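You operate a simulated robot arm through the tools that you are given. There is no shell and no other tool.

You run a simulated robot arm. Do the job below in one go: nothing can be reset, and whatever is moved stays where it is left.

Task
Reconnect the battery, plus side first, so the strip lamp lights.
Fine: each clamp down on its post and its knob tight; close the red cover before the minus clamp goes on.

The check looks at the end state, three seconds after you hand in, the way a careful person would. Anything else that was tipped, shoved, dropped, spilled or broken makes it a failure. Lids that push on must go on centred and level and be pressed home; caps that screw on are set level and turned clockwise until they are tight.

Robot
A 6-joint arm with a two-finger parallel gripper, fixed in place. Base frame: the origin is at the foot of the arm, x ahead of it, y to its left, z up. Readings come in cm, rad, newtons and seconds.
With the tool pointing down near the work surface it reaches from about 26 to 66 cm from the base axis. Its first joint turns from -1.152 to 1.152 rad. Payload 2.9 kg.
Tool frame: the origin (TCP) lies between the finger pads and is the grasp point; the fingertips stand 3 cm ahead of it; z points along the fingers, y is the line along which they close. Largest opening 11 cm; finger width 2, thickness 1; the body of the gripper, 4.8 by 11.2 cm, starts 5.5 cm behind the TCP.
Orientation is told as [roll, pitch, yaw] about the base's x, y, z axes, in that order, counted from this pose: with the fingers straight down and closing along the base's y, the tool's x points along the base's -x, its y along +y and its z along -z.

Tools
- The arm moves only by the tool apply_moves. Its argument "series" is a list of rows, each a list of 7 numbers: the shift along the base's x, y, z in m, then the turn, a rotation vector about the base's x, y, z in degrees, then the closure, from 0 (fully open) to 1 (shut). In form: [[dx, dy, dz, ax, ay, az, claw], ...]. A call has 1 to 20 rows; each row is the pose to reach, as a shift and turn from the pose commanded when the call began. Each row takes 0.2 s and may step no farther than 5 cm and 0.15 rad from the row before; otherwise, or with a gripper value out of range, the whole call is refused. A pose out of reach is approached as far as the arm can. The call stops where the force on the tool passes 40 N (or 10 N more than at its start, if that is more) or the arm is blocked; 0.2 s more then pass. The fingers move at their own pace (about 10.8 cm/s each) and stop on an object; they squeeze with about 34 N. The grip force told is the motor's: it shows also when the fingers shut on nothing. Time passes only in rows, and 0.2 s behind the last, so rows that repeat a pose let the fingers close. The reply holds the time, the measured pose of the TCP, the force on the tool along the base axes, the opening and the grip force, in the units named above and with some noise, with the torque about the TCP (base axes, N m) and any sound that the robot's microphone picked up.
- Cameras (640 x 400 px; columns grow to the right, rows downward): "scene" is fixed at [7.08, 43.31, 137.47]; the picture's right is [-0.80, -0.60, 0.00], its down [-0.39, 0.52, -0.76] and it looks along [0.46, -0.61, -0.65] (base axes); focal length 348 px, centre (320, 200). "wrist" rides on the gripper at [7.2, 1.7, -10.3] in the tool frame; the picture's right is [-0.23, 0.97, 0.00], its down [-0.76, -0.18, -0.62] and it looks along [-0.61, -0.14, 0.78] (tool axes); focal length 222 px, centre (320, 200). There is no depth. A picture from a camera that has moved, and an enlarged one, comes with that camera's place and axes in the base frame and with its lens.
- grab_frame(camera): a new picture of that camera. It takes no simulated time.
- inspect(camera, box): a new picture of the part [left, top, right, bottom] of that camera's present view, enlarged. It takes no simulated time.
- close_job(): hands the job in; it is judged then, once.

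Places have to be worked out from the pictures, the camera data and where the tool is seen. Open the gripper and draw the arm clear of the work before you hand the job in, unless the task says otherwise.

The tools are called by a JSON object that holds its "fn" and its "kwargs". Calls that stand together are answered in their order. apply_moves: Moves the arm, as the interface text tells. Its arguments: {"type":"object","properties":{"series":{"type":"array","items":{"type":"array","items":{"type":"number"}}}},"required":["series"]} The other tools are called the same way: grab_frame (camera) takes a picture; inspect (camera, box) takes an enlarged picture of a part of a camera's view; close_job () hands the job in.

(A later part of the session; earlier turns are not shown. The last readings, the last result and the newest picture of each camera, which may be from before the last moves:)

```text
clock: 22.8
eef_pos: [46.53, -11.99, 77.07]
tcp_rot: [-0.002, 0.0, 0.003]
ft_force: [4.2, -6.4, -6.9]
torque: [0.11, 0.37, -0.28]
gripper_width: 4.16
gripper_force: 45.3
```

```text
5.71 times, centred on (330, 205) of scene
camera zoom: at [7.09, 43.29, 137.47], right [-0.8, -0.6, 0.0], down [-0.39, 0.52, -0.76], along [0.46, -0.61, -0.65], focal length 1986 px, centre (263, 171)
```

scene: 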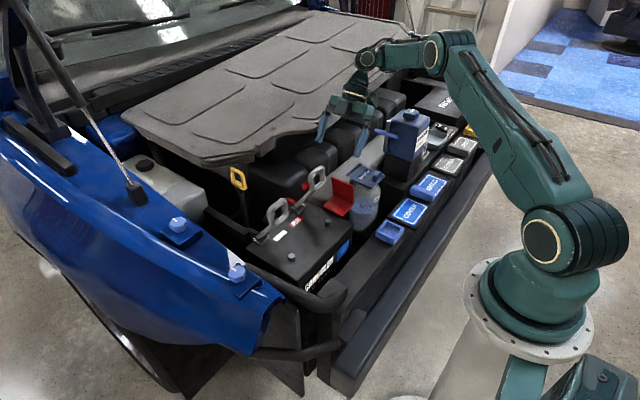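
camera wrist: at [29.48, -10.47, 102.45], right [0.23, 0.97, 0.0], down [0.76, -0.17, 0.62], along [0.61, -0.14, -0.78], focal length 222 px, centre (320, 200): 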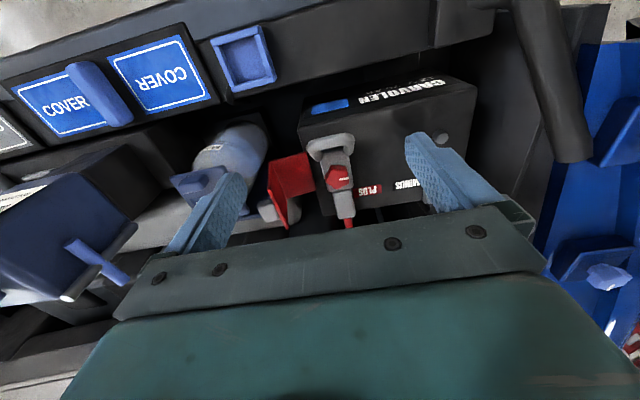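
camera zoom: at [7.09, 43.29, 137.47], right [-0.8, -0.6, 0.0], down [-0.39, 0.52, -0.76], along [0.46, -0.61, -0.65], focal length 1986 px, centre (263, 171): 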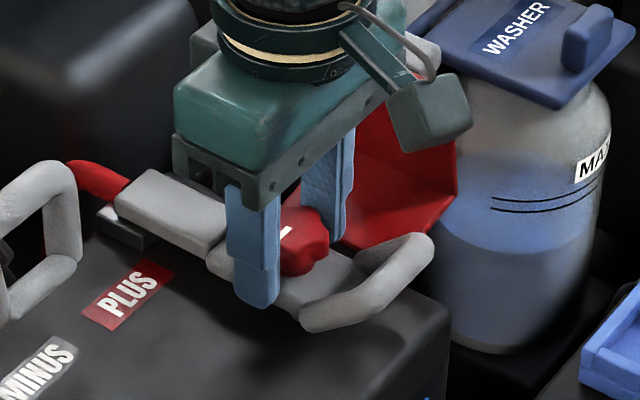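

Width 4.16 cm means the tips caught the clamp head's sides rather than only the knob. I open, raise 8 mm and close again.

{"fn": "apply_moves", "kwargs": {"series": [[0, 0, 0, 0, 0, 0, 0.5], [0, 0, 0.004, 0, 0, 0, 0.5], [0, 0, 0.008, 0, 0, 0, 0.5], [0, 0, 0.008, 0, 0, 0, 0.6], [0, 0, 0.008, 0, 0, 0, 0.7], [0, 0, 0.008, 0, 0, 0, 0.85], [0, 0, 0.008, 0, 0, 0, 0.85]]}}

{"fn": "inspect", "kwargs": {"camera": "wrist", "box": [200, 70, 440, 230]}}

{"fn": "inspect", "kwargs": {"camera": "scene", "box": [290, 170, 370, 240]}}

```text
clock: 24.4
eef_pos: [46.62, -11.98, 77.97]
tcp_rot: [0.0, -0.002, -0.001]
ft_force: [-0.8, -8.7, 0.5]
torque: [-0.21, -0.11, 0.0]
gripper_width: 3.48
gripper_force: 44.9
```

```text
2.50 times, centred on (320, 150) of wrist
camera zoom: at [39.33, -10.29, 88.34], right [0.23, 0.97, 0.0], down [0.76, -0.18, 0.62], along [0.61, -0.14, -0.78], focal length 555 px, centre (320, 325)
```

zoom: 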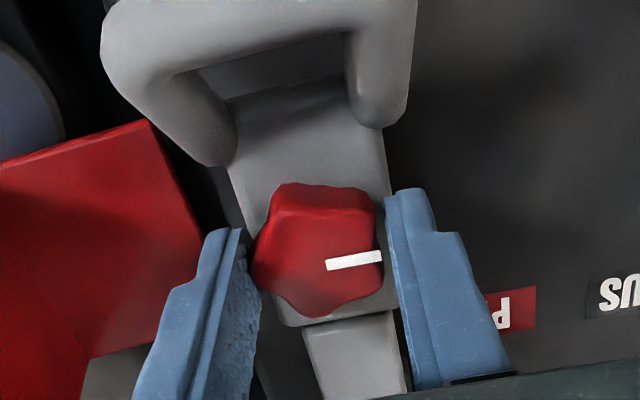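

```text
5.71 times, centred on (330, 205) of scene
camera zoom: at [7.07, 43.29, 137.47], right [-0.8, -0.6, 0.0], down [-0.39, 0.52, -0.76], along [0.46, -0.61, -0.65], focal length 1986 px, centre (263, 171)
```

zoom: 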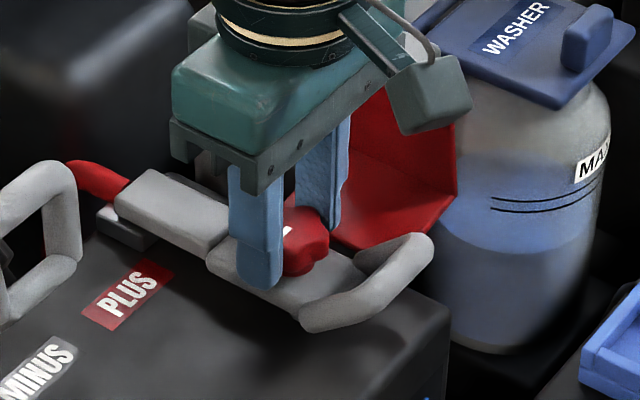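

Now 3.48 cm across the knob. I turn clockwise (negative about z) in steps and watch the torque.

{"fn": "apply_moves", "kwargs": {"series": [[0, -0.001, 0, 0, 0, -6, 0.85], [0, -0.001, 0, 0, 0, -12, 0.85], [0, -0.001, 0, 0, 0, -18, 0.85], [0, -0.001, 0, 0, 0, -24, 0.85], [0, -0.001, 0, 0, 0, -30, 0.85], [0, -0.001, 0, 0, 0, -30, 0.85]]}}

{"fn": "inspect", "kwargs": {"camera": "wrist", "box": [200, 70, 440, 230]}}

{"fn": "inspect", "kwargs": {"camera": "scene", "box": [290, 170, 370, 240]}}

```text
clock: 25.8
eef_pos: [46.68, -12.07, 77.97]
tcp_rot: [-0.003, 0.003, -0.524]
ft_force: [1.5, -5.1, -9.6]
torque: [0.17, 0.68, 0.01]
gripper_width: 3.45
gripper_force: 45.1
```

```text
2.50 times, centred on (320, 150) of wrist
camera zoom: at [41.17, -6.98, 88.4], right [0.68, 0.73, 0.0], down [0.57, -0.53, 0.62], along [0.45, -0.43, -0.78], focal length 555 px, centre (320, 325)
```

zoom: 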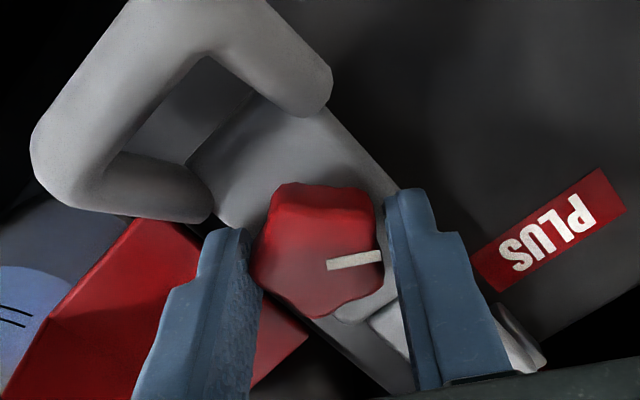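

```text
5.71 times, centred on (330, 205) of scene
camera zoom: at [7.09, 43.29, 137.47], right [-0.8, -0.6, 0.0], down [-0.39, 0.52, -0.76], along [0.46, -0.61, -0.65], focal length 1986 px, centre (263, 171)
```

zoom: 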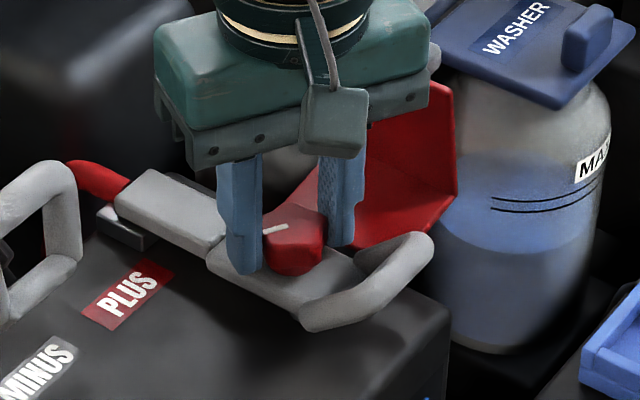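

The knob turns with the gripper at low torque, and the tool is being pulled down slightly (screwing in). I continue, easing down a touch.

{"fn": "apply_moves", "kwargs": {"series": [[0, 0, -0.0005, 0, 0, -6, 0.85], [0, 0, -0.0005, 0, 0, -12, 0.85], [0, 0, -0.001, 0, 0, -18, 0.85], [0, 0, -0.001, 0, 0, -24, 0.85], [0, 0, -0.001, 0, 0, -30, 0.85], [0, 0, -0.001, 0, 0, -36, 0.85], [0, 0, -0.001, 0, 0, -36, 0.85]]}}

{"fn": "inspect", "kwargs": {"camera": "wrist", "box": [200, 70, 440, 230]}}

{"fn": "inspect", "kwargs": {"camera": "scene", "box": [290, 170, 370, 240]}}

```text
clock: 27.5
eef_pos: [46.55, -12.11, 78.01]
tcp_rot: [-0.003, -0.001, -1.154]
ft_force: [-5.8, 0.9, 7.8]
torque: [0.04, 0.23, 0.04]
gripper_width: 3.5
gripper_force: 45.2
stopped in row 7: the force on the tool passed its limit at 40 N (the readings are from after the stop); the commanded pose is now the measured one
```

```text
2.50 times, centred on (320, 150) of wrist
camera zoom: at [45.15, -4.8, 88.31], right [0.98, 0.19, 0.0], down [0.15, -0.77, 0.62], along [0.11, -0.61, -0.78], focal length 555 px, centre (320, 325)
```

zoom: 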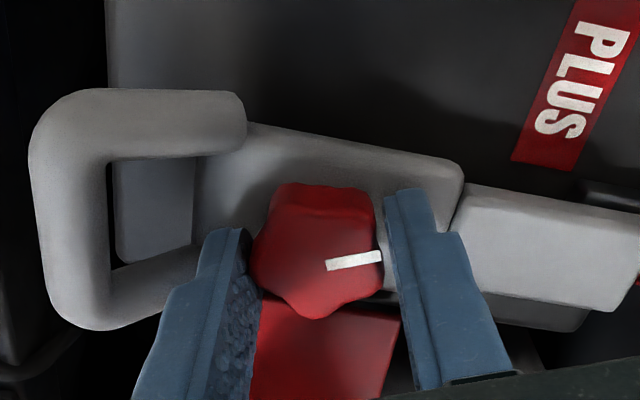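

```text
5.71 times, centred on (330, 205) of scene
camera zoom: at [7.05, 43.31, 137.47], right [-0.8, -0.6, 0.0], down [-0.39, 0.52, -0.76], along [0.46, -0.61, -0.65], focal length 1986 px, centre (263, 171)
```

zoom: 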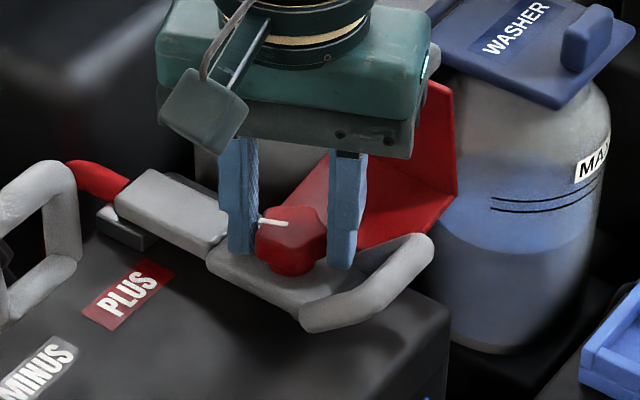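

At yaw −66° a finger touched the loop (40 N stop); the knob has turned about 66°. I open slightly, lift, and rotate back to yaw +45° for the next stroke.

{"fn": "apply_moves", "kwargs": {"series": [[0.0015, 0.0005, 0, 0, 0, 0, 0.63], [0.0015, 0.0005, 0.001, 0, 0, 0, 0.63], [0.0015, 0.0005, 0.015, 0, 0, 0, 0.6], [0.0005, 0.0005, 0.035, 0, 0, 8, 0.5], [0.0005, 0.0005, 0.035, 0, 0, 16, 0.5], [0.0005, 0.0005, 0.035, 0, 0, 24, 0.5], [0.0005, 0.0005, 0.035, 0, 0, 32, 0.5], [0.0005, 0.0005, 0.035, 0, 0, 40, 0.5], [0.0005, 0.0005, 0.035, 0, 0, 48, 0.5], [0.0005, 0.0005, 0.035, 0, 0, 56, 0.5], [0.0005, 0.0005, 0.035, 0, 0, 64, 0.5], [0.0005, 0.0005, 0.035, 0, 0, 72, 0.5], [0.0005, 0.0005, 0.035, 0, 0, 80, 0.5], [0.0005, 0.0005, 0.035, 0, 0, 88, 0.5], [0.0005, 0.0005, 0.035, 0, 0, 96, 0.5], [0.0005, 0.0005, 0.035, 0, 0, 104, 0.5], [0.0005, 0.0005, 0.035, 0, 0, 111, 0.5], [0.0005, 0.0005, 0.035, 0, 0, 111, 0.5]]}}

{"fn": "inspect", "kwargs": {"camera": "scene", "box": [290, 170, 370, 240]}}

{"fn": "inspect", "kwargs": {"camera": "wrist", "box": [200, 70, 440, 230]}}

```text
clock: 31.3
eef_pos: [46.58, -12.04, 81.35]
tcp_rot: [-0.002, -0.002, 0.785]
ft_force: [-0.5, -0.5, -0.2]
torque: [-0.01, 0.0, -0.03]
gripper_width: 5.54
gripper_force: 0.0
```

```text
5.71 times, centred on (330, 205) of scene
camera zoom: at [7.08, 43.31, 137.47], right [-0.8, -0.6, 0.0], down [-0.39, 0.52, -0.76], along [0.46, -0.61, -0.65], focal length 1986 px, centre (263, 171)
```

zoom: 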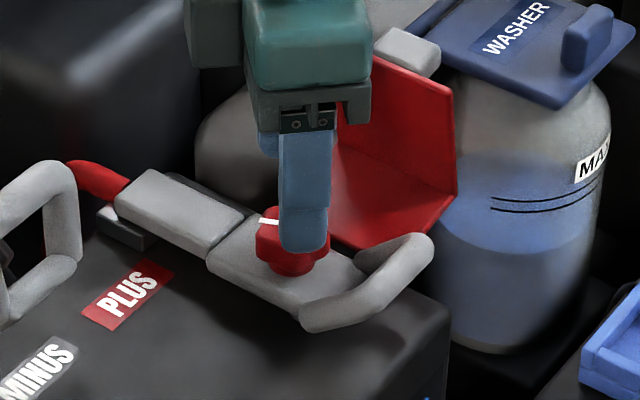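

```text
2.50 times, centred on (320, 150) of wrist
camera zoom: at [40.25, -16.02, 91.73], right [-0.53, 0.85, 0.0], down [0.66, 0.41, 0.62], along [0.53, 0.33, -0.78], focal length 555 px, centre (320, 325)
```

zoom: 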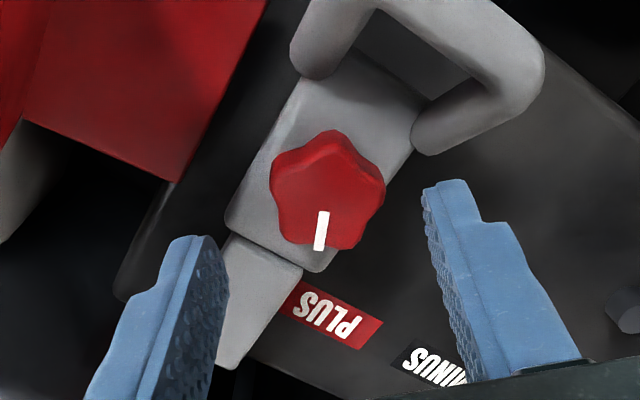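

The knob mark now points away (+x), so it turned. I lower at yaw +45° with a narrow opening, regrip and turn another stroke.

{"fn": "apply_moves", "kwargs": {"series": [[0, 0, 0, 0, 0, 0, 0.6], [0, -0.0005, -0.015, 0, 0, 0, 0.6], [0, -0.0005, -0.028, 0, 0, 0, 0.6], [0, -0.0005, -0.034, 0, 0, 0, 0.6], [0, -0.0005, -0.034, 0, 0, 0, 0.75], [0, -0.0005, -0.034, 0, 0, 0, 0.85], [0, -0.0005, -0.034, 0, 0, 0, 0.85]]}}

{"fn": "inspect", "kwargs": {"camera": "wrist", "box": [200, 70, 440, 230]}}

```text
clock: 32.9
eef_pos: [46.5, -12.01, 77.84]
tcp_rot: [-0.003, -0.002, 0.784]
ft_force: [-8.2, 6.1, 11.6]
torque: [0.2, 0.13, 0.01]
gripper_width: 3.49
gripper_force: 45.7
```

```text
2.50 times, centred on (320, 150) of wrist
camera zoom: at [40.06, -15.97, 88.27], right [-0.53, 0.85, 0.0], down [0.66, 0.41, 0.62], along [0.53, 0.33, -0.78], focal length 555 px, centre (320, 325)
```

zoom: 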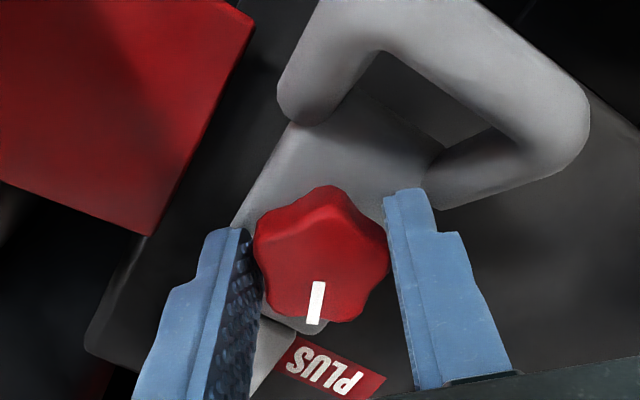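

Gripped at 3.49 cm. I turn clockwise 102° in 6° steps while easing the side load.

{"fn": "apply_moves", "kwargs": {"series": [[-0.0005, 0.0005, 0.0005, 0, 0, -6, 0.85], [-0.0005, 0.0005, 0.0005, 0, 0, -12, 0.85], [-0.0005, 0.0005, 0.0005, 0, 0, -18, 0.85], [-0.0005, 0.0005, 0.0005, 0, 0, -24, 0.85], [-0.0005, 0.0005, 0.0005, 0, 0, -30, 0.85], [-0.0003, 0.0003, 0.0003, 0, 0, -36, 0.85], [0, 0, 0.0003, 0, 0, -42, 0.85], [0, 0, 0.0003, 0, 0, -48, 0.85], [0, 0, 0.0003, 0, 0, -54, 0.85], [0, 0, 0.0003, 0, 0, -60, 0.85], [0, 0, 0.0003, 0, 0, -60, 0.85]]}}

{"fn": "inspect", "kwargs": {"camera": "wrist", "box": [200, 70, 440, 230]}}

```text
clock: 35.3
eef_pos: [46.59, -12.04, 78.11]
tcp_rot: [0.0, -0.002, -0.264]
ft_force: [0.1, 14.3, -10.5]
torque: [0.23, -0.01, 0.68]
gripper_width: 3.48
gripper_force: 45.0
```

```text
2.50 times, centred on (320, 150) of wrist
camera zoom: at [40.0, -8.51, 88.47], right [0.47, 0.88, 0.0], down [0.69, -0.37, 0.62], along [0.55, -0.29, -0.78], focal length 555 px, centre (320, 325)
```

zoom: 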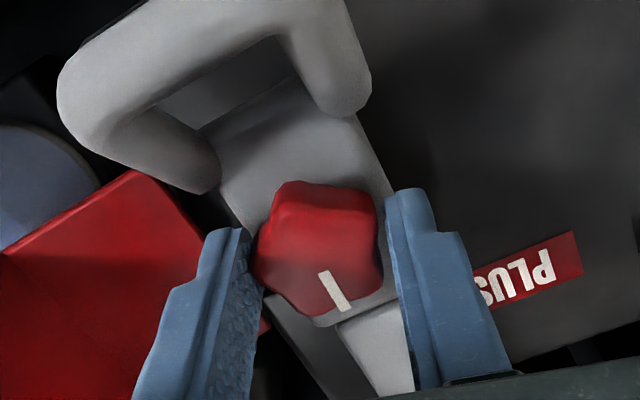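

Torque has risen to 0.68 N·m and the mark lags slightly relative to the fingers, so it is starting to tighten. I turn another 30° to see whether it still moves.

{"fn": "apply_moves", "kwargs": {"series": [[0, 0, -0.0005, 0, 0, -5, 0.9], [0, 0, -0.0008, 0, 0, -10, 0.9], [0, 0, -0.0008, 0, 0, -15, 0.9], [0, 0, -0.0008, 0, 0, -20, 0.9], [0, 0, -0.0008, 0, 0, -25, 0.9], [0, 0, -0.0008, 0, 0, -30, 0.9]]}}

{"fn": "inspect", "kwargs": {"camera": "wrist", "box": [200, 70, 440, 230]}}

```text
clock: 36.7
eef_pos: [46.69, -12.18, 78.07]
tcp_rot: [0.0, -0.001, -0.787]
ft_force: [3.8, 10.6, 2.0]
torque: [0.12, -0.17, 0.68]
gripper_width: 3.51
gripper_force: 45.3
```

```text
2.50 times, centred on (320, 150) of wrist
camera zoom: at [42.71, -5.83, 88.41], right [0.85, 0.53, 0.0], down [0.41, -0.66, 0.63], along [0.33, -0.53, -0.78], focal length 555 px, centre (320, 325)
```

zoom: 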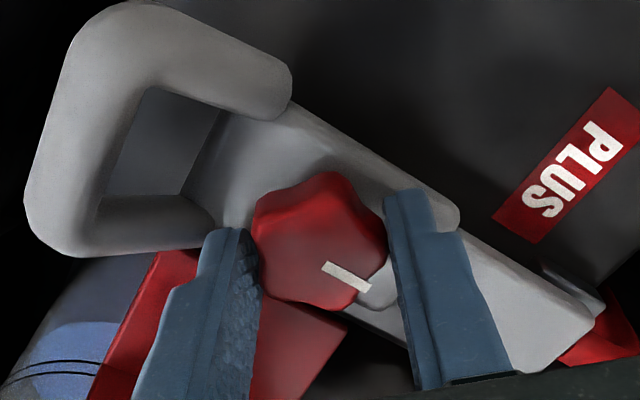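

The mark direction is now along the bar (about 0°) and did not move over the last 30° while torque stayed at 0.68 N·m, so the knob appears to have hit its stop. I release, lift and look, then do one confirming turn.

{"fn": "apply_moves", "kwargs": {"series": [[0.0, 0.0, 0, 0, 0, 0, 0.63], [0.0, 0.0, 0.001, 0, 0, 0, 0.6], [0.0, 0.0005, 0.015, 0, 0, 0, 0.6], [0.0, 0.001, 0.035, 0, 0, 8, 0.55], [0.0, 0.001, 0.035, 0, 0, 16, 0.55], [0.0, 0.001, 0.035, 0, 0, 24, 0.55], [0.0, 0.001, 0.035, 0, 0, 32, 0.55], [0.0, 0.001, 0.035, 0, 0, 40, 0.55], [0.0, 0.001, 0.035, 0, 0, 48, 0.55], [0.0, 0.001, 0.035, 0, 0, 56, 0.55], [0.0, 0.001, 0.035, 0, 0, 63, 0.55], [0.0, 0.001, 0.035, 0, 0, 63, 0.55]]}}

{"fn": "inspect", "kwargs": {"camera": "wrist", "box": [200, 50, 440, 210]}}

{"fn": "inspect", "kwargs": {"camera": "scene", "box": [290, 170, 370, 240]}}

```text
clock: 39.3
eef_pos: [46.76, -12.06, 81.41]
tcp_rot: [-0.002, -0.003, 0.315]
ft_force: [0.7, 0.8, -0.5]
torque: [0.0, 0.02, 0.03]
gripper_width: 4.97
gripper_force: 0.0
```

```text
2.50 times, centred on (320, 130) of wrist
camera zoom: at [39.22, -12.64, 91.81], right [-0.09, 1.0, 0.0], down [0.78, 0.07, 0.62], along [0.62, 0.05, -0.78], focal length 555 px, centre (320, 375)
```

zoom: 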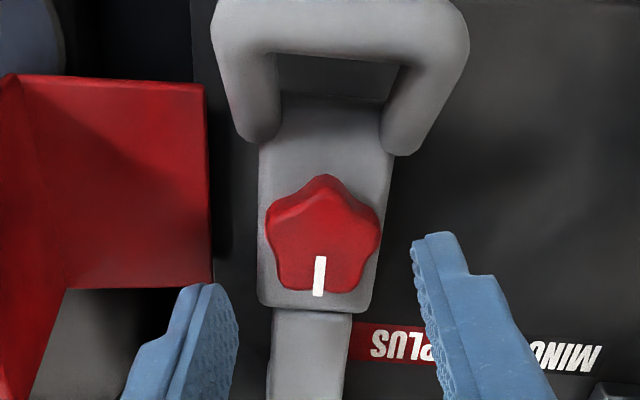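

```text
5.71 times, centred on (330, 205) of scene
camera zoom: at [7.08, 43.31, 137.47], right [-0.8, -0.6, 0.0], down [-0.39, 0.52, -0.76], along [0.46, -0.61, -0.65], focal length 1986 px, centre (263, 171)
```

zoom: 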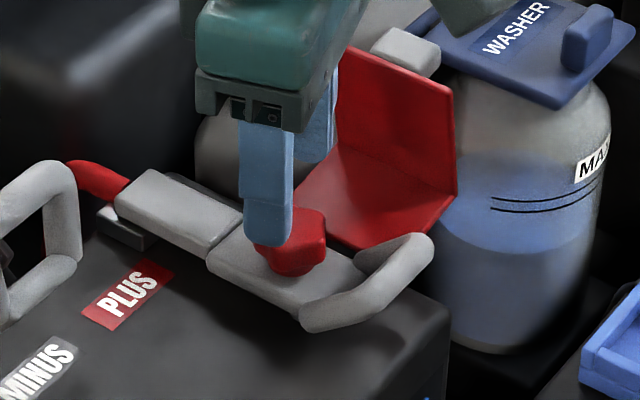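

The mark now points along the bar, so the knob turned about 90°. At this yaw one pad meets a lobe and the other two lobes, so I regrip here and apply a firm confirming clockwise turn.

{"fn": "apply_moves", "kwargs": {"series": [[-0.001, 0, -0.015, 0, 0, 0, 0.58], [-0.001, 0, -0.028, 0, 0, 0, 0.58], [-0.001, 0, -0.035, 0, 0, 0, 0.58], [-0.001, 0, -0.035, 0, 0, 0, 0.75], [-0.001, 0, -0.035, 0, 0, 0, 0.95], [-0.001, 0, -0.035, 0, 0, 0, 0.95], [-0.001, 0, -0.035, 0, 0, -4, 0.95], [-0.001, 0, -0.035, 0, 0, -8, 0.95], [-0.001, 0, -0.035, 0, 0, -12, 0.95], [-0.001, 0, -0.035, 0, 0, -16, 0.95], [-0.001, 0, -0.035, 0, 0, -20, 0.95]]}}

{"fn": "inspect", "kwargs": {"camera": "wrist", "box": [200, 50, 440, 210]}}

```text
clock: 41.7
eef_pos: [46.48, -12.0, 77.83]
tcp_rot: [0.0, 0.0, -0.036]
ft_force: [-4.6, 14.2, -5.8]
torque: [0.23, 0.53, 0.66]
gripper_width: 3.53
gripper_force: 46.0
```

```text
2.50 times, centred on (320, 130) of wrist
camera zoom: at [39.22, -10.04, 88.27], right [0.26, 0.96, 0.0], down [0.75, -0.21, 0.62], along [0.6, -0.16, -0.78], focal length 555 px, centre (320, 375)
```

zoom: 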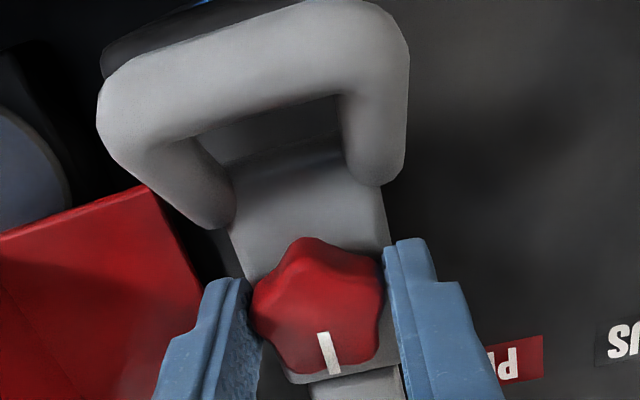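

The knob does not move further under about 0.66 N·m, so it is tight with the mark along the bar. I release, lift, and move over the red cover to study its tab and the gap to the washer bottle.

{"fn": "apply_moves", "kwargs": {"series": [[0, 0, 0, 0, 0, 0, 0.6], [0, 0, 0.002, 0, 0, 0, 0.6], [0, 0, 0.02, 0, 0, 0, 0.55], [0, -0.01, 0.06, 0, 0, 2, 0.3], [0, -0.04, 0.1, 0, 0, 2, 0], [0, -0.07, 0.13, 0, 0, 2, 0], [0, -0.09, 0.15, 0, 0, 2, 0], [0, -0.09, 0.15, 0, 0, 2, 0]]}}

{"fn": "grab_frame", "kwargs": {"camera": "wrist"}}

{"fn": "inspect", "kwargs": {"camera": "wrist", "box": [220, 40, 420, 170]}}

{"fn": "inspect", "kwargs": {"camera": "scene", "box": [320, 160, 400, 230]}}

```text
clock: 43.5
eef_pos: [46.67, -20.96, 93.01]
tcp_rot: [-0.002, -0.002, 0.0]
ft_force: [-0.5, 0.1, -0.1]
torque: [0.02, 0.02, 0.01]
gripper_width: 10.98
gripper_force: 0.0
```

```text
taken
camera wrist: at [39.29, -19.08, 103.41], right [0.23, 0.97, 0.0], down [0.76, -0.18, 0.62], along [0.61, -0.14, -0.78], focal length 222 px, centre (320, 200)
```

wrist: 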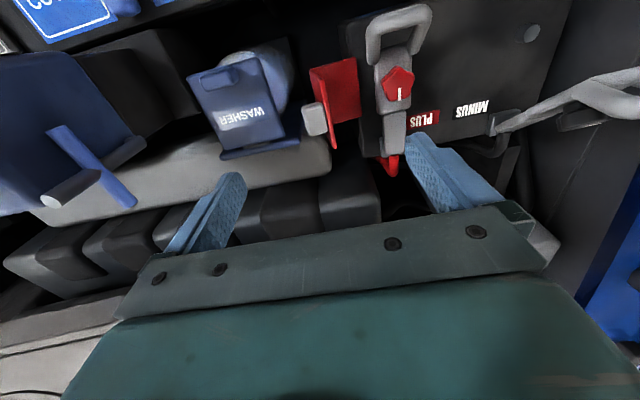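

```text
3.08 times, centred on (320, 105) of wrist
camera zoom: at [39.29, -19.08, 103.41], right [0.23, 0.97, 0.0], down [0.76, -0.18, 0.62], along [0.61, -0.14, -0.78], focal length 684 px, centre (320, 492)
```

zoom: 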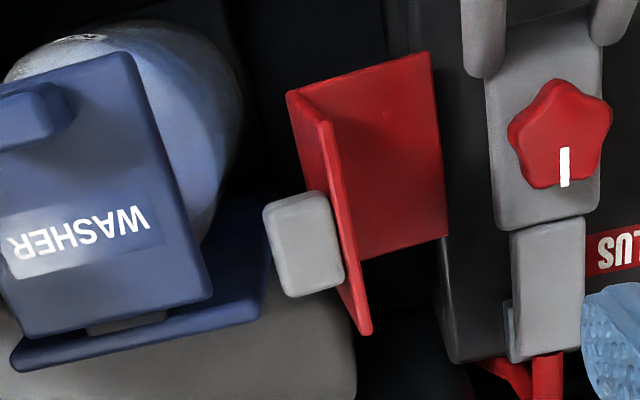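

```text
5.71 times, centred on (360, 195) of scene
camera zoom: at [7.08, 43.31, 137.47], right [-0.8, -0.6, 0.0], down [-0.39, 0.52, -0.76], along [0.46, -0.61, -0.65], focal length 1986 px, centre (91, 229)
```

zoom: 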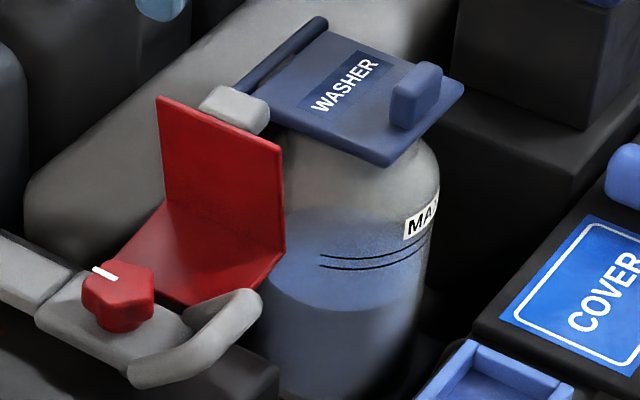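

The tab spans about x 45.5–48.2, y −22.3…−20.3, z 79.5–81, and the washer parts near it are at z≤78. I'll push the tab with closed fingers from the −y side; first I close and descend behind it.

{"fn": "apply_moves", "kwargs": {"series": [[0.002, -0.02, 0, 0, 0, 0, 1], [0.002, -0.034, 0, 0, 0, 0, 1], [0.002, -0.034, -0.03, 0, 0, 0, 1], [0.002, -0.034, -0.06, 0, 0, 0, 1], [0.002, -0.034, -0.085, 0, 0, 0, 1], [0.002, -0.034, -0.103, 0, 0, 0, 1], [0.002, -0.034, -0.103, 0, 0, 0, 1]]}}

{"fn": "inspect", "kwargs": {"camera": "wrist", "box": [200, 60, 440, 220]}}

{"fn": "inspect", "kwargs": {"camera": "scene", "box": [320, 150, 400, 220]}}

```text
clock: 45.1
eef_pos: [46.8, -24.38, 82.64]
tcp_rot: [-0.004, 0.0, -0.003]
ft_force: [0.4, 0.1, 0.7]
torque: [-0.03, -0.03, 0.0]
gripper_width: 0.02
gripper_force: 33.9
```

```text
2.50 times, centred on (320, 140) of wrist
camera zoom: at [39.44, -22.65, 93.07], right [0.23, 0.97, 0.0], down [0.76, -0.18, 0.63], along [0.61, -0.14, -0.78], focal length 555 px, centre (320, 350)
```

zoom: 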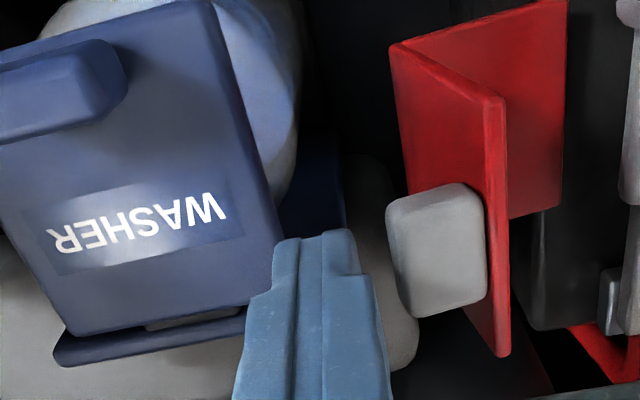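

```text
5.71 times, centred on (360, 185) of scene
camera zoom: at [7.08, 43.31, 137.47], right [-0.8, -0.6, 0.0], down [-0.39, 0.52, -0.76], along [0.46, -0.61, -0.65], focal length 1986 px, centre (91, 286)
```

zoom: 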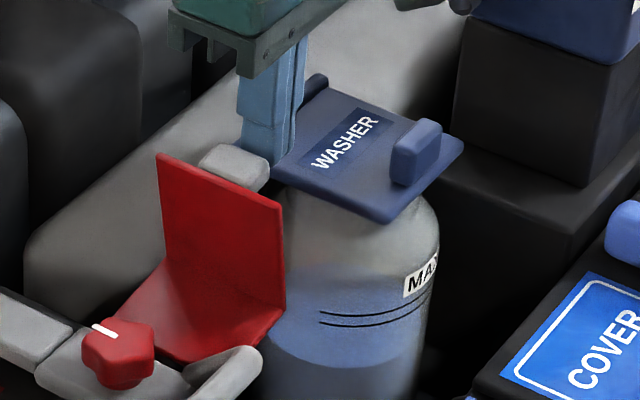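

The closed fingers are about 1 cm behind the tab with clearance above the washer bottle. I push in +y along the tab's arc in small steps.

{"fn": "apply_moves", "kwargs": {"series": [[0, 0.006, 0, 0, 0, 0, 1], [0, 0.011, 0, 0, 0, 0, 1], [0, 0.016, 0.0005, 0, 0, 0, 1], [0, 0.021, 0.0012, 0, 0, 0, 1], [0, 0.026, 0.002, 0, 0, 0, 1], [0, 0.032, 0.003, 0, 0, 0, 1], [0, 0.038, 0.0045, 0, 0, 0, 1], [0, 0.045, 0.006, 0, 0, 0, 1]]}}

{"fn": "inspect", "kwargs": {"camera": "wrist", "box": [200, 60, 440, 220]}}

{"fn": "inspect", "kwargs": {"camera": "scene", "box": [310, 150, 390, 220]}}

```text
clock: 46.9
eef_pos: [46.81, -19.79, 83.22]
tcp_rot: [-0.001, -0.002, -0.001]
ft_force: [0.1, 0.0, 0.1]
torque: [0.01, 0.03, 0.01]
gripper_width: 0.02
gripper_force: 34.1
```

```text
2.50 times, centred on (320, 140) of wrist
camera zoom: at [39.49, -18.18, 93.6], right [0.23, 0.97, 0.0], down [0.76, -0.18, 0.62], along [0.61, -0.14, -0.78], focal length 555 px, centre (320, 350)
```

zoom: 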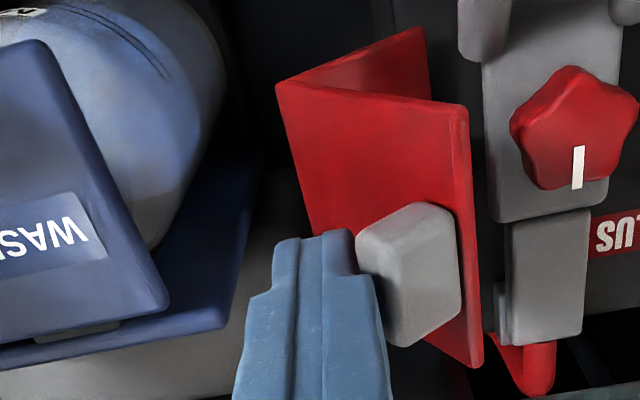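

```text
5.71 times, centred on (350, 185) of scene
camera zoom: at [7.08, 43.31, 137.47], right [-0.8, -0.6, 0.0], down [-0.39, 0.52, -0.76], along [0.46, -0.61, -0.65], focal length 1986 px, centre (149, 286)
```

zoom: 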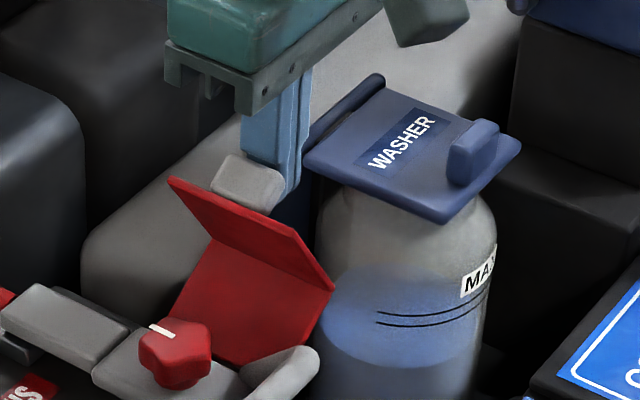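

The cover folds over easily with almost no force. I continue the push past the vertical.

{"fn": "apply_moves", "kwargs": {"series": [[0, 0.006, 0.002, 0, 0, 0, 1], [0, 0.011, 0.003, 0, 0, 0, 1], [0, 0.017, 0.004, 0, 0, 0, 1], [0, 0.023, 0.004, 0, 0, 0, 1], [0, 0.029, 0.004, 0, 0, 0, 1], [0, 0.036, 0.004, 0, 0, 0, 1], [0, 0.042, 0.003, 0, 0, 0, 1], [0, 0.049, 0.002, 0, 0, 0, 1]]}}

{"fn": "inspect", "kwargs": {"camera": "wrist", "box": [200, 60, 440, 220]}}

{"fn": "inspect", "kwargs": {"camera": "scene", "box": [300, 150, 380, 220]}}

```text
clock: 48.7
eef_pos: [46.7, -14.97, 83.45]
tcp_rot: [-0.001, 0.0, 0.0]
ft_force: [0.3, -0.2, -0.3]
torque: [-0.01, 0.0, 0.0]
gripper_width: 0.0
gripper_force: 34.0
```

```text
2.50 times, centred on (320, 140) of wrist
camera zoom: at [39.31, -13.26, 93.78], right [0.23, 0.97, 0.0], down [0.76, -0.18, 0.62], along [0.61, -0.14, -0.78], focal length 555 px, centre (320, 350)
```

zoom: 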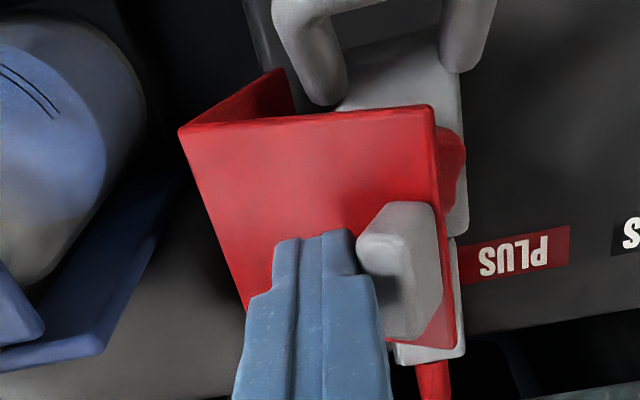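

```text
5.71 times, centred on (340, 185) of scene
camera zoom: at [7.08, 43.31, 137.47], right [-0.8, -0.6, 0.0], down [-0.39, 0.52, -0.76], along [0.46, -0.61, -0.65], focal length 1986 px, centre (206, 286)
```

zoom: 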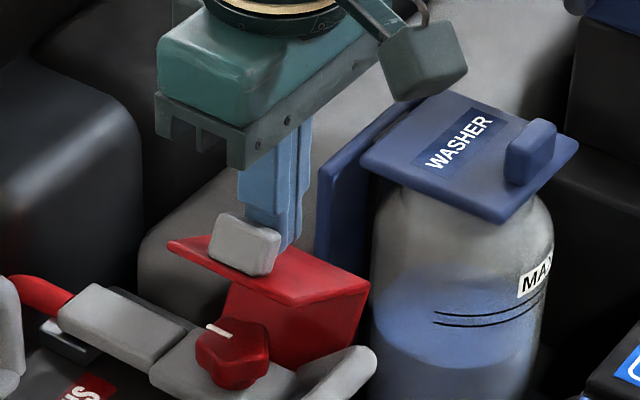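

Cover is roughly 60° closed. I keep pushing it over and down.

{"fn": "apply_moves", "kwargs": {"series": [[0, 0.006, -0.002, 0, 0, 0, 1], [0, 0.012, -0.004, 0, 0, 0, 1], [0, 0.018, -0.006, 0, 0, 0, 1], [0, 0.024, -0.009, 0, 0, 0, 1], [0, 0.03, -0.013, 0, 0, 0, 1], [0, 0.036, -0.017, 0, 0, 0, 1]]}}

{"fn": "inspect", "kwargs": {"camera": "wrist", "box": [200, 60, 440, 220]}}

{"fn": "inspect", "kwargs": {"camera": "scene", "box": [290, 160, 370, 230]}}

```text
clock: 50.1
eef_pos: [46.58, -11.45, 81.75]
tcp_rot: [-0.002, -0.002, -0.002]
ft_force: [0.4, 0.7, -0.9]
torque: [0.0, 0.01, 0.01]
gripper_width: 0.0
gripper_force: 34.3
```

```text
2.50 times, centred on (320, 140) of wrist
camera zoom: at [39.32, -9.64, 92.1], right [0.23, 0.97, 0.0], down [0.76, -0.18, 0.62], along [0.61, -0.14, -0.78], focal length 555 px, centre (320, 350)
```

zoom: 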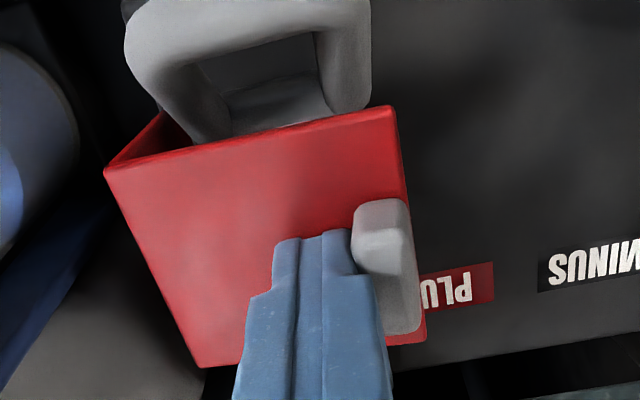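

```text
5.71 times, centred on (330, 195) of scene
camera zoom: at [7.08, 43.31, 137.47], right [-0.8, -0.6, 0.0], down [-0.39, 0.52, -0.76], along [0.46, -0.61, -0.65], focal length 1986 px, centre (263, 229)
```

zoom: 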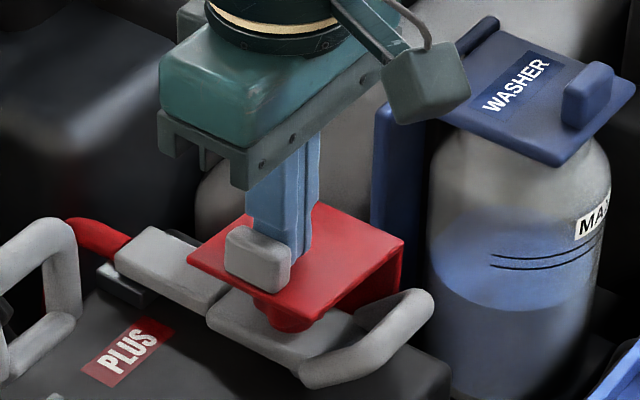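

It is nearly closed. I press straight down on the plate with the fingertips in small steps to bring it fully shut.

{"fn": "apply_moves", "kwargs": {"series": [[0, 0.001, -0.003, 0, 0, 0, 1], [0, 0.002, -0.006, 0, 0, 0, 1], [0, 0.002, -0.009, 0, 0, 0, 1], [0, 0.002, -0.012, 0, 0, 0, 1]]}}

{"fn": "inspect", "kwargs": {"camera": "scene", "box": [290, 160, 370, 230]}}

```text
clock: 51.0
eef_pos: [46.6, -11.09, 81.07]
tcp_rot: [-0.002, 0.001, -0.003]
ft_force: [-5.4, -0.5, 12.2]
torque: [-0.04, 0.22, 0.03]
gripper_width: 0.01
gripper_force: 33.9
stopped in row 4: the force on the tool passed its limit at 46 N (the readings are from after the stop); the commanded pose is now the measured one
```

```text
5.71 times, centred on (330, 195) of scene
camera zoom: at [7.05, 43.31, 137.47], right [-0.8, -0.6, 0.0], down [-0.39, 0.52, -0.76], along [0.46, -0.61, -0.65], focal length 1986 px, centre (263, 229)
```

zoom: 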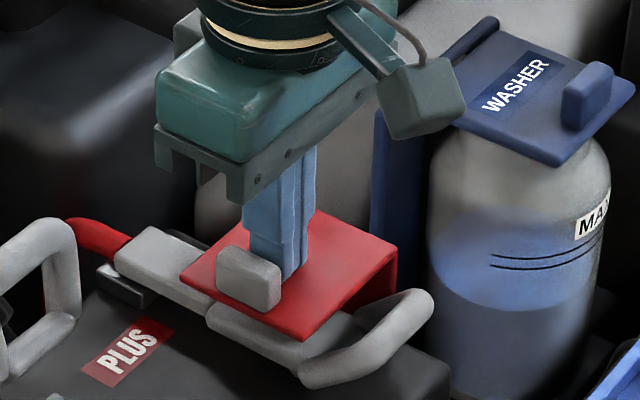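

The press hit a firm stop. I lift off and view the cover to check that it is level/fully closed.

{"fn": "apply_moves", "kwargs": {"series": [[0, 0, 0.02, 0, 0, 0, 1], [0, 0, 0.06, 0, 0, 0, 1], [-0.02, 0.01, 0.1, 0, 0, 0, 1], [-0.04, 0.02, 0.13, 0, 0, 0, 0.5], [-0.04, 0.02, 0.13, 0, 0, 0, 0]]}}

{"fn": "inspect", "kwargs": {"camera": "scene", "box": [290, 170, 370, 240]}}

{"fn": "grab_frame", "kwargs": {"camera": "wrist"}}

{"fn": "inspect", "kwargs": {"camera": "wrist", "box": [220, 60, 420, 200]}}

```text
clock: 52.2
eef_pos: [42.93, -9.02, 94.05]
tcp_rot: [-0.001, 0.001, 0.0]
ft_force: [-0.7, -0.1, 0.0]
torque: [0.0, 0.02, 0.0]
gripper_width: 11.01
gripper_force: 0.0
```

```text
5.71 times, centred on (330, 205) of scene
camera zoom: at [7.07, 43.31, 137.47], right [-0.8, -0.6, 0.0], down [-0.39, 0.52, -0.76], along [0.46, -0.61, -0.65], focal length 1986 px, centre (263, 171)
```

zoom: 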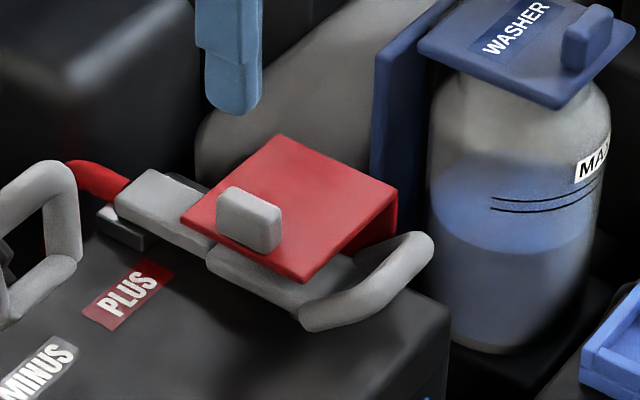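

```text
taken
camera wrist: at [35.57, -7.39, 104.55], right [0.23, 0.97, 0.0], down [0.76, -0.18, 0.62], along [0.61, -0.14, -0.78], focal length 222 px, centre (320, 200)
```

wrist: 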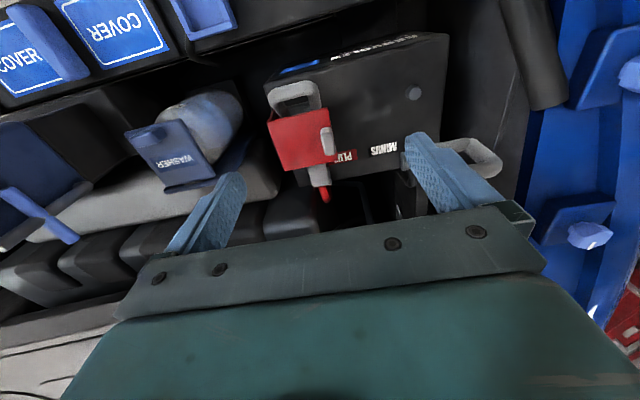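

```text
2.86 times, centred on (320, 130) of wrist
camera zoom: at [35.57, -7.39, 104.55], right [0.23, 0.97, 0.0], down [0.76, -0.18, 0.62], along [0.61, -0.14, -0.78], focal length 635 px, centre (320, 400)
```

zoom: 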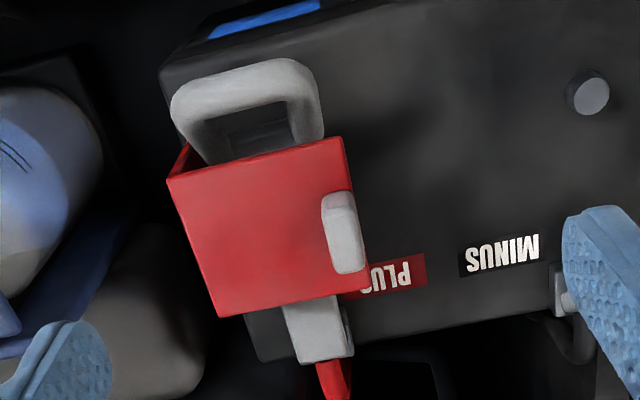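

Both near corners of the cover triangulate to z≈77.6, so it is level and closed over the plus clamp. Now I move above the minus clamp loop for a close look.

{"fn": "apply_moves", "kwargs": {"series": [[0.01, 0.03, 0.03, 0, 0, 0, 0], [0.03, 0.06, 0.04, 0, 0, 0, 0], [0.05, 0.1, 0.04, 0, 0, 0, 0], [0.056, 0.123, 0.04, 0, 0, 0, 0], [0.056, 0.123, 0.04, 0, 0, 0, 0]]}}

{"fn": "inspect", "kwargs": {"camera": "wrist", "box": [220, 50, 420, 200]}}

{"fn": "inspect", "kwargs": {"camera": "scene", "box": [250, 180, 330, 250]}}

```text
clock: 53.4
eef_pos: [48.41, 3.28, 98.1]
tcp_rot: [-0.001, 0.0, -0.002]
ft_force: [0.9, 0.7, 0.3]
torque: [0.01, 0.01, 0.03]
gripper_width: 11.0
gripper_force: 0.1
```

```text
2.67 times, centred on (320, 125) of wrist
camera zoom: at [41.09, 5.07, 108.45], right [0.23, 0.97, 0.0], down [0.76, -0.18, 0.62], along [0.61, -0.14, -0.78], focal length 592 px, centre (320, 400)
```

zoom: 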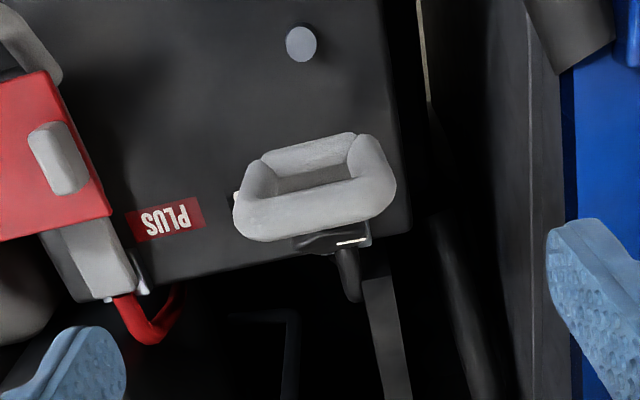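

```text
5.71 times, centred on (290, 215) of scene
camera zoom: at [7.07, 43.31, 137.47], right [-0.8, -0.6, 0.0], down [-0.39, 0.52, -0.76], along [0.46, -0.61, -0.65], focal length 1986 px, centre (491, 114)
```

zoom: 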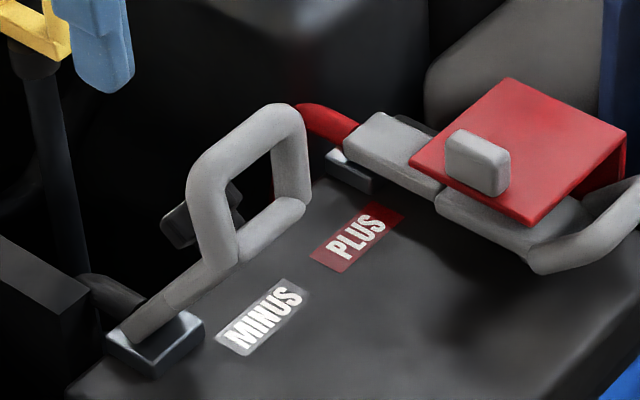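

The minus loop's top tube is at about (48.75, 3.0, 88.2), matching the plus one. I descend around it, narrow to 7 cm to check, then close.

{"fn": "apply_moves", "kwargs": {"series": [[0.001, -0.002, -0.03, 0, 0, 0, 0], [0.002, -0.0033, -0.06, 0, 0, 0, 0], [0.002, -0.0033, -0.085, 0, 0, 0, 0], [0.002, -0.0033, -0.098, 0, 0, 0, 0], [0.002, -0.0033, -0.098, 0, 0, 0, 0.36], [0.002, -0.0033, -0.098, 0, 0, 0, 0.36]]}}

{"fn": "inspect", "kwargs": {"camera": "wrist", "box": [200, 90, 440, 240]}}

{"fn": "inspect", "kwargs": {"camera": "scene", "box": [240, 160, 330, 240]}}

```text
clock: 54.8
eef_pos: [48.56, 2.9, 88.01]
tcp_rot: [-0.003, 0.0, -0.001]
ft_force: [0.6, -0.8, 0.6]
torque: [-0.01, -0.01, 0.02]
gripper_width: 7.03
gripper_force: 0.0
```

```text
2.67 times, centred on (320, 165) of wrist
camera zoom: at [41.21, 4.59, 98.48], right [0.23, 0.97, 0.0], down [0.76, -0.18, 0.62], along [0.61, -0.14, -0.78], focal length 592 px, centre (320, 293)
```

zoom: 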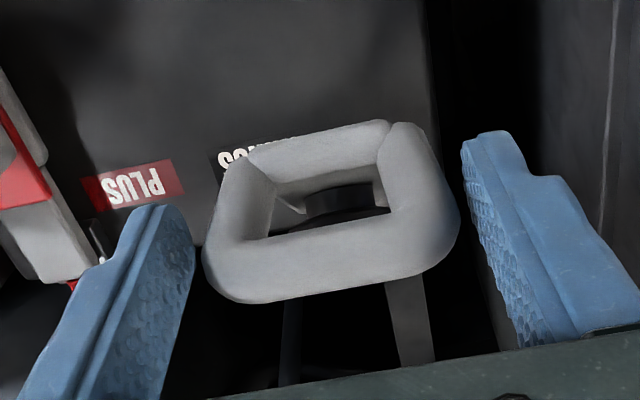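

```text
5.00 times, centred on (285, 200) of scene
camera zoom: at [7.08, 43.31, 137.47], right [-0.8, -0.6, 0.0], down [-0.39, 0.52, -0.76], along [0.46, -0.61, -0.65], focal length 1738 px, centre (495, 200)
```

zoom: 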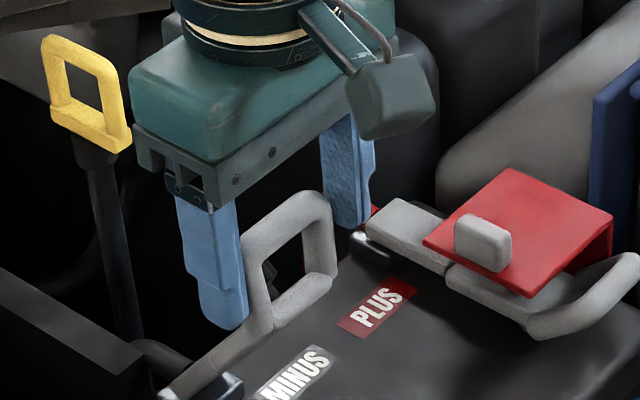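

The loop is centred between the fingers; I close on it.

{"fn": "apply_moves", "kwargs": {"series": [[0, 0.0005, 0.001, 0, 0, 0, 0.46], [0, 0.0005, 0.001, 0, 0, 0, 0.5], [0, 0.0005, 0.001, 0, 0, 0, 0.56], [0, 0.0005, 0.001, 0, 0, 0, 0.56]]}}

{"fn": "inspect", "kwargs": {"camera": "wrist", "box": [200, 90, 440, 240]}}

```text
clock: 55.8
eef_pos: [48.47, 2.99, 88.23]
tcp_rot: [-0.002, 0.0, -0.002]
ft_force: [4.4, 2.7, -11.9]
torque: [-0.12, 0.16, 0.14]
gripper_width: 6.02
gripper_force: 45.5
```

```text
2.67 times, centred on (320, 165) of wrist
camera zoom: at [41.21, 4.67, 98.61], right [0.23, 0.97, 0.0], down [0.76, -0.18, 0.62], along [0.61, -0.14, -0.78], focal length 592 px, centre (320, 293)
```

zoom: 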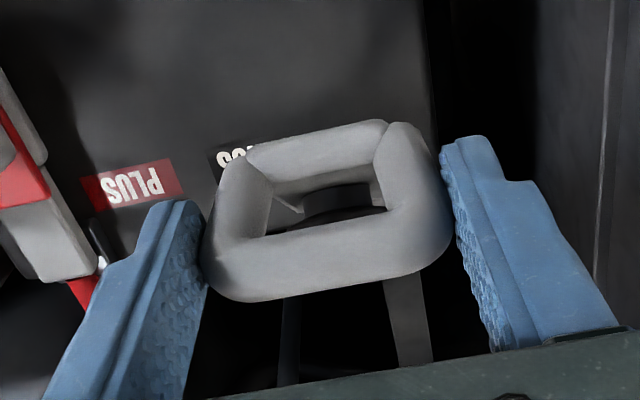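

Firm grip at 6.02 cm with small forces. I swing the minus clamp down along the arc learned from the plus side.

{"fn": "apply_moves", "kwargs": {"series": [[-0.0042, 0, -0.0023, 0, -1.0, 0, 0.56], [-0.009, 0, -0.0052, 0, -2.0, 0, 0.56], [-0.0138, 0, -0.0083, 0, -3.1, 0, 0.56], [-0.0184, 0, -0.0115, 0, -4.2, 0, 0.56], [-0.0229, 0, -0.0149, 0, -5.3, 0, 0.56], [-0.0273, 0, -0.0185, 0, -6.4, 0, 0.56], [-0.0316, 0, -0.0222, 0, -7.5, 0, 0.56], [-0.0357, 0, -0.0261, 0, -8.6, 0, 0.56], [-0.0357, 0, -0.0261, 0, -8.6, 0, 0.56]]}}

{"fn": "inspect", "kwargs": {"camera": "wrist", "box": [200, 90, 440, 240]}}

{"fn": "inspect", "kwargs": {"camera": "scene", "box": [240, 170, 330, 250]}}

```text
clock: 57.8
eef_pos: [44.89, 2.98, 85.79]
tcp_rot: [0.0, -0.151, 0.001]
ft_force: [-3.4, 8.2, 16.1]
torque: [-0.02, -1.28, 0.07]
gripper_width: 6.05
gripper_force: 45.0
```

```text
2.67 times, centred on (320, 165) of wrist
camera zoom: at [36.12, 4.65, 94.98], right [0.22, 0.97, 0.03], down [0.66, -0.18, 0.73], along [0.72, -0.14, -0.68], focal length 592 px, centre (320, 293)
```

zoom: 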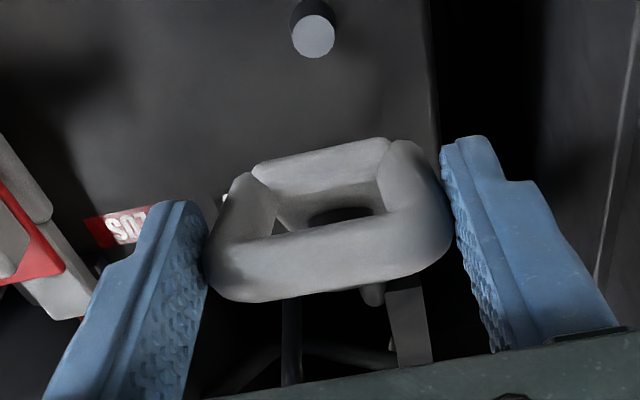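

```text
5.00 times, centred on (285, 210) of scene
camera zoom: at [7.04, 43.33, 137.46], right [-0.8, -0.6, 0.0], down [-0.39, 0.52, -0.76], along [0.46, -0.61, -0.65], focal length 1738 px, centre (495, 150)
```

zoom: 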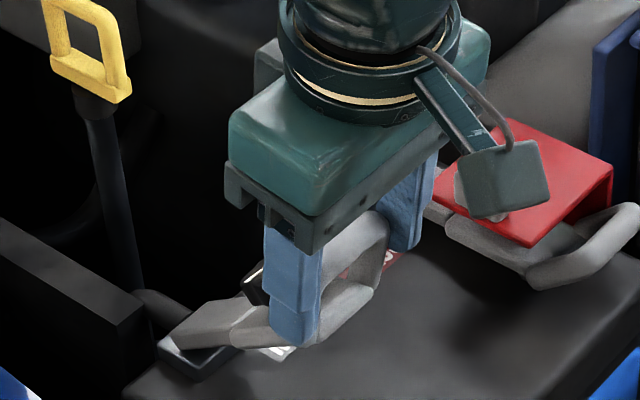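

Going well. I continue the arc.

{"fn": "apply_moves", "kwargs": {"series": [[-0.004, 0.0005, -0.004, 0, -1.1, 0, 0.56], [-0.0079, 0.0005, -0.0081, 0, -2.2, 0, 0.56], [-0.0116, 0.0005, -0.0124, 0, -3.3, 0, 0.56], [-0.0152, 0.0005, -0.0168, 0, -4.4, 0, 0.56], [-0.0186, 0.0005, -0.0213, 0, -5.5, 0, 0.56], [-0.0218, 0.0005, -0.0259, 0, -6.6, 0, 0.56], [-0.0249, 0.0005, -0.0307, 0, -7.7, 0, 0.56], [-0.0278, 0.0005, -0.0355, 0, -8.8, 0, 0.56], [-0.0305, 0.0005, -0.0405, 0, -9.9, 0, 0.56], [-0.0331, 0.0005, -0.0455, 0, -11, 0, 0.56], [-0.0331, 0.0005, -0.0455, 0, -11, 0, 0.56]]}}

{"fn": "inspect", "kwargs": {"camera": "wrist", "box": [200, 90, 440, 240]}}

{"fn": "inspect", "kwargs": {"camera": "scene", "box": [250, 180, 340, 260]}}

```text
clock: 60.2
eef_pos: [41.57, 2.93, 81.08]
tcp_rot: [-0.002, -0.344, 0.0]
ft_force: [-3.6, 9.6, 10.5]
torque: [-0.04, -1.22, -0.03]
gripper_width: 6.0
gripper_force: 45.5
```

```text
2.67 times, centred on (320, 165) of wrist
camera zoom: at [31.26, 4.67, 88.43], right [0.22, 0.97, 0.08], down [0.51, -0.18, 0.84], along [0.83, -0.14, -0.53], focal length 592 px, centre (320, 293)
```

zoom: 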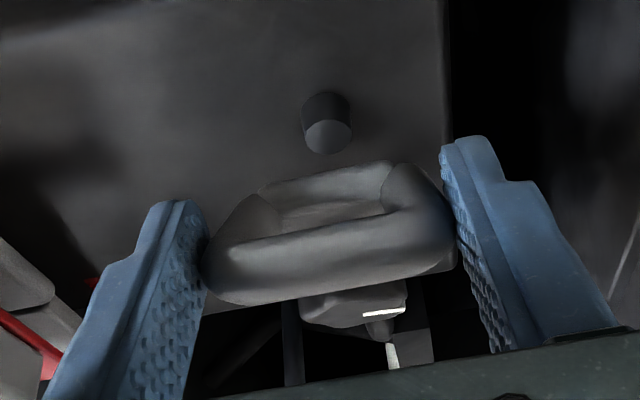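

```text
5.00 times, centred on (295, 220) of scene
camera zoom: at [7.05, 43.33, 137.46], right [-0.8, -0.6, 0.0], down [-0.39, 0.52, -0.76], along [0.46, -0.61, -0.65], focal length 1738 px, centre (445, 100)
```

zoom: 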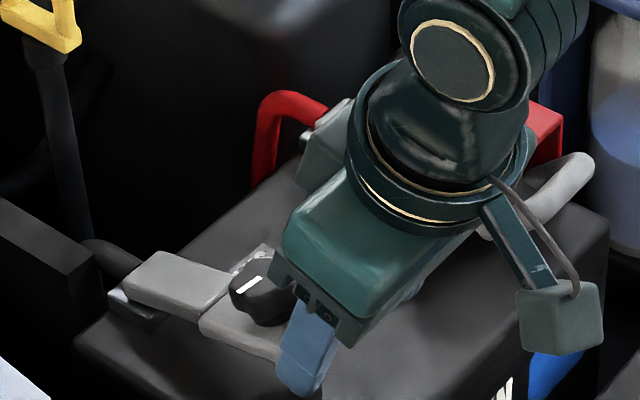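

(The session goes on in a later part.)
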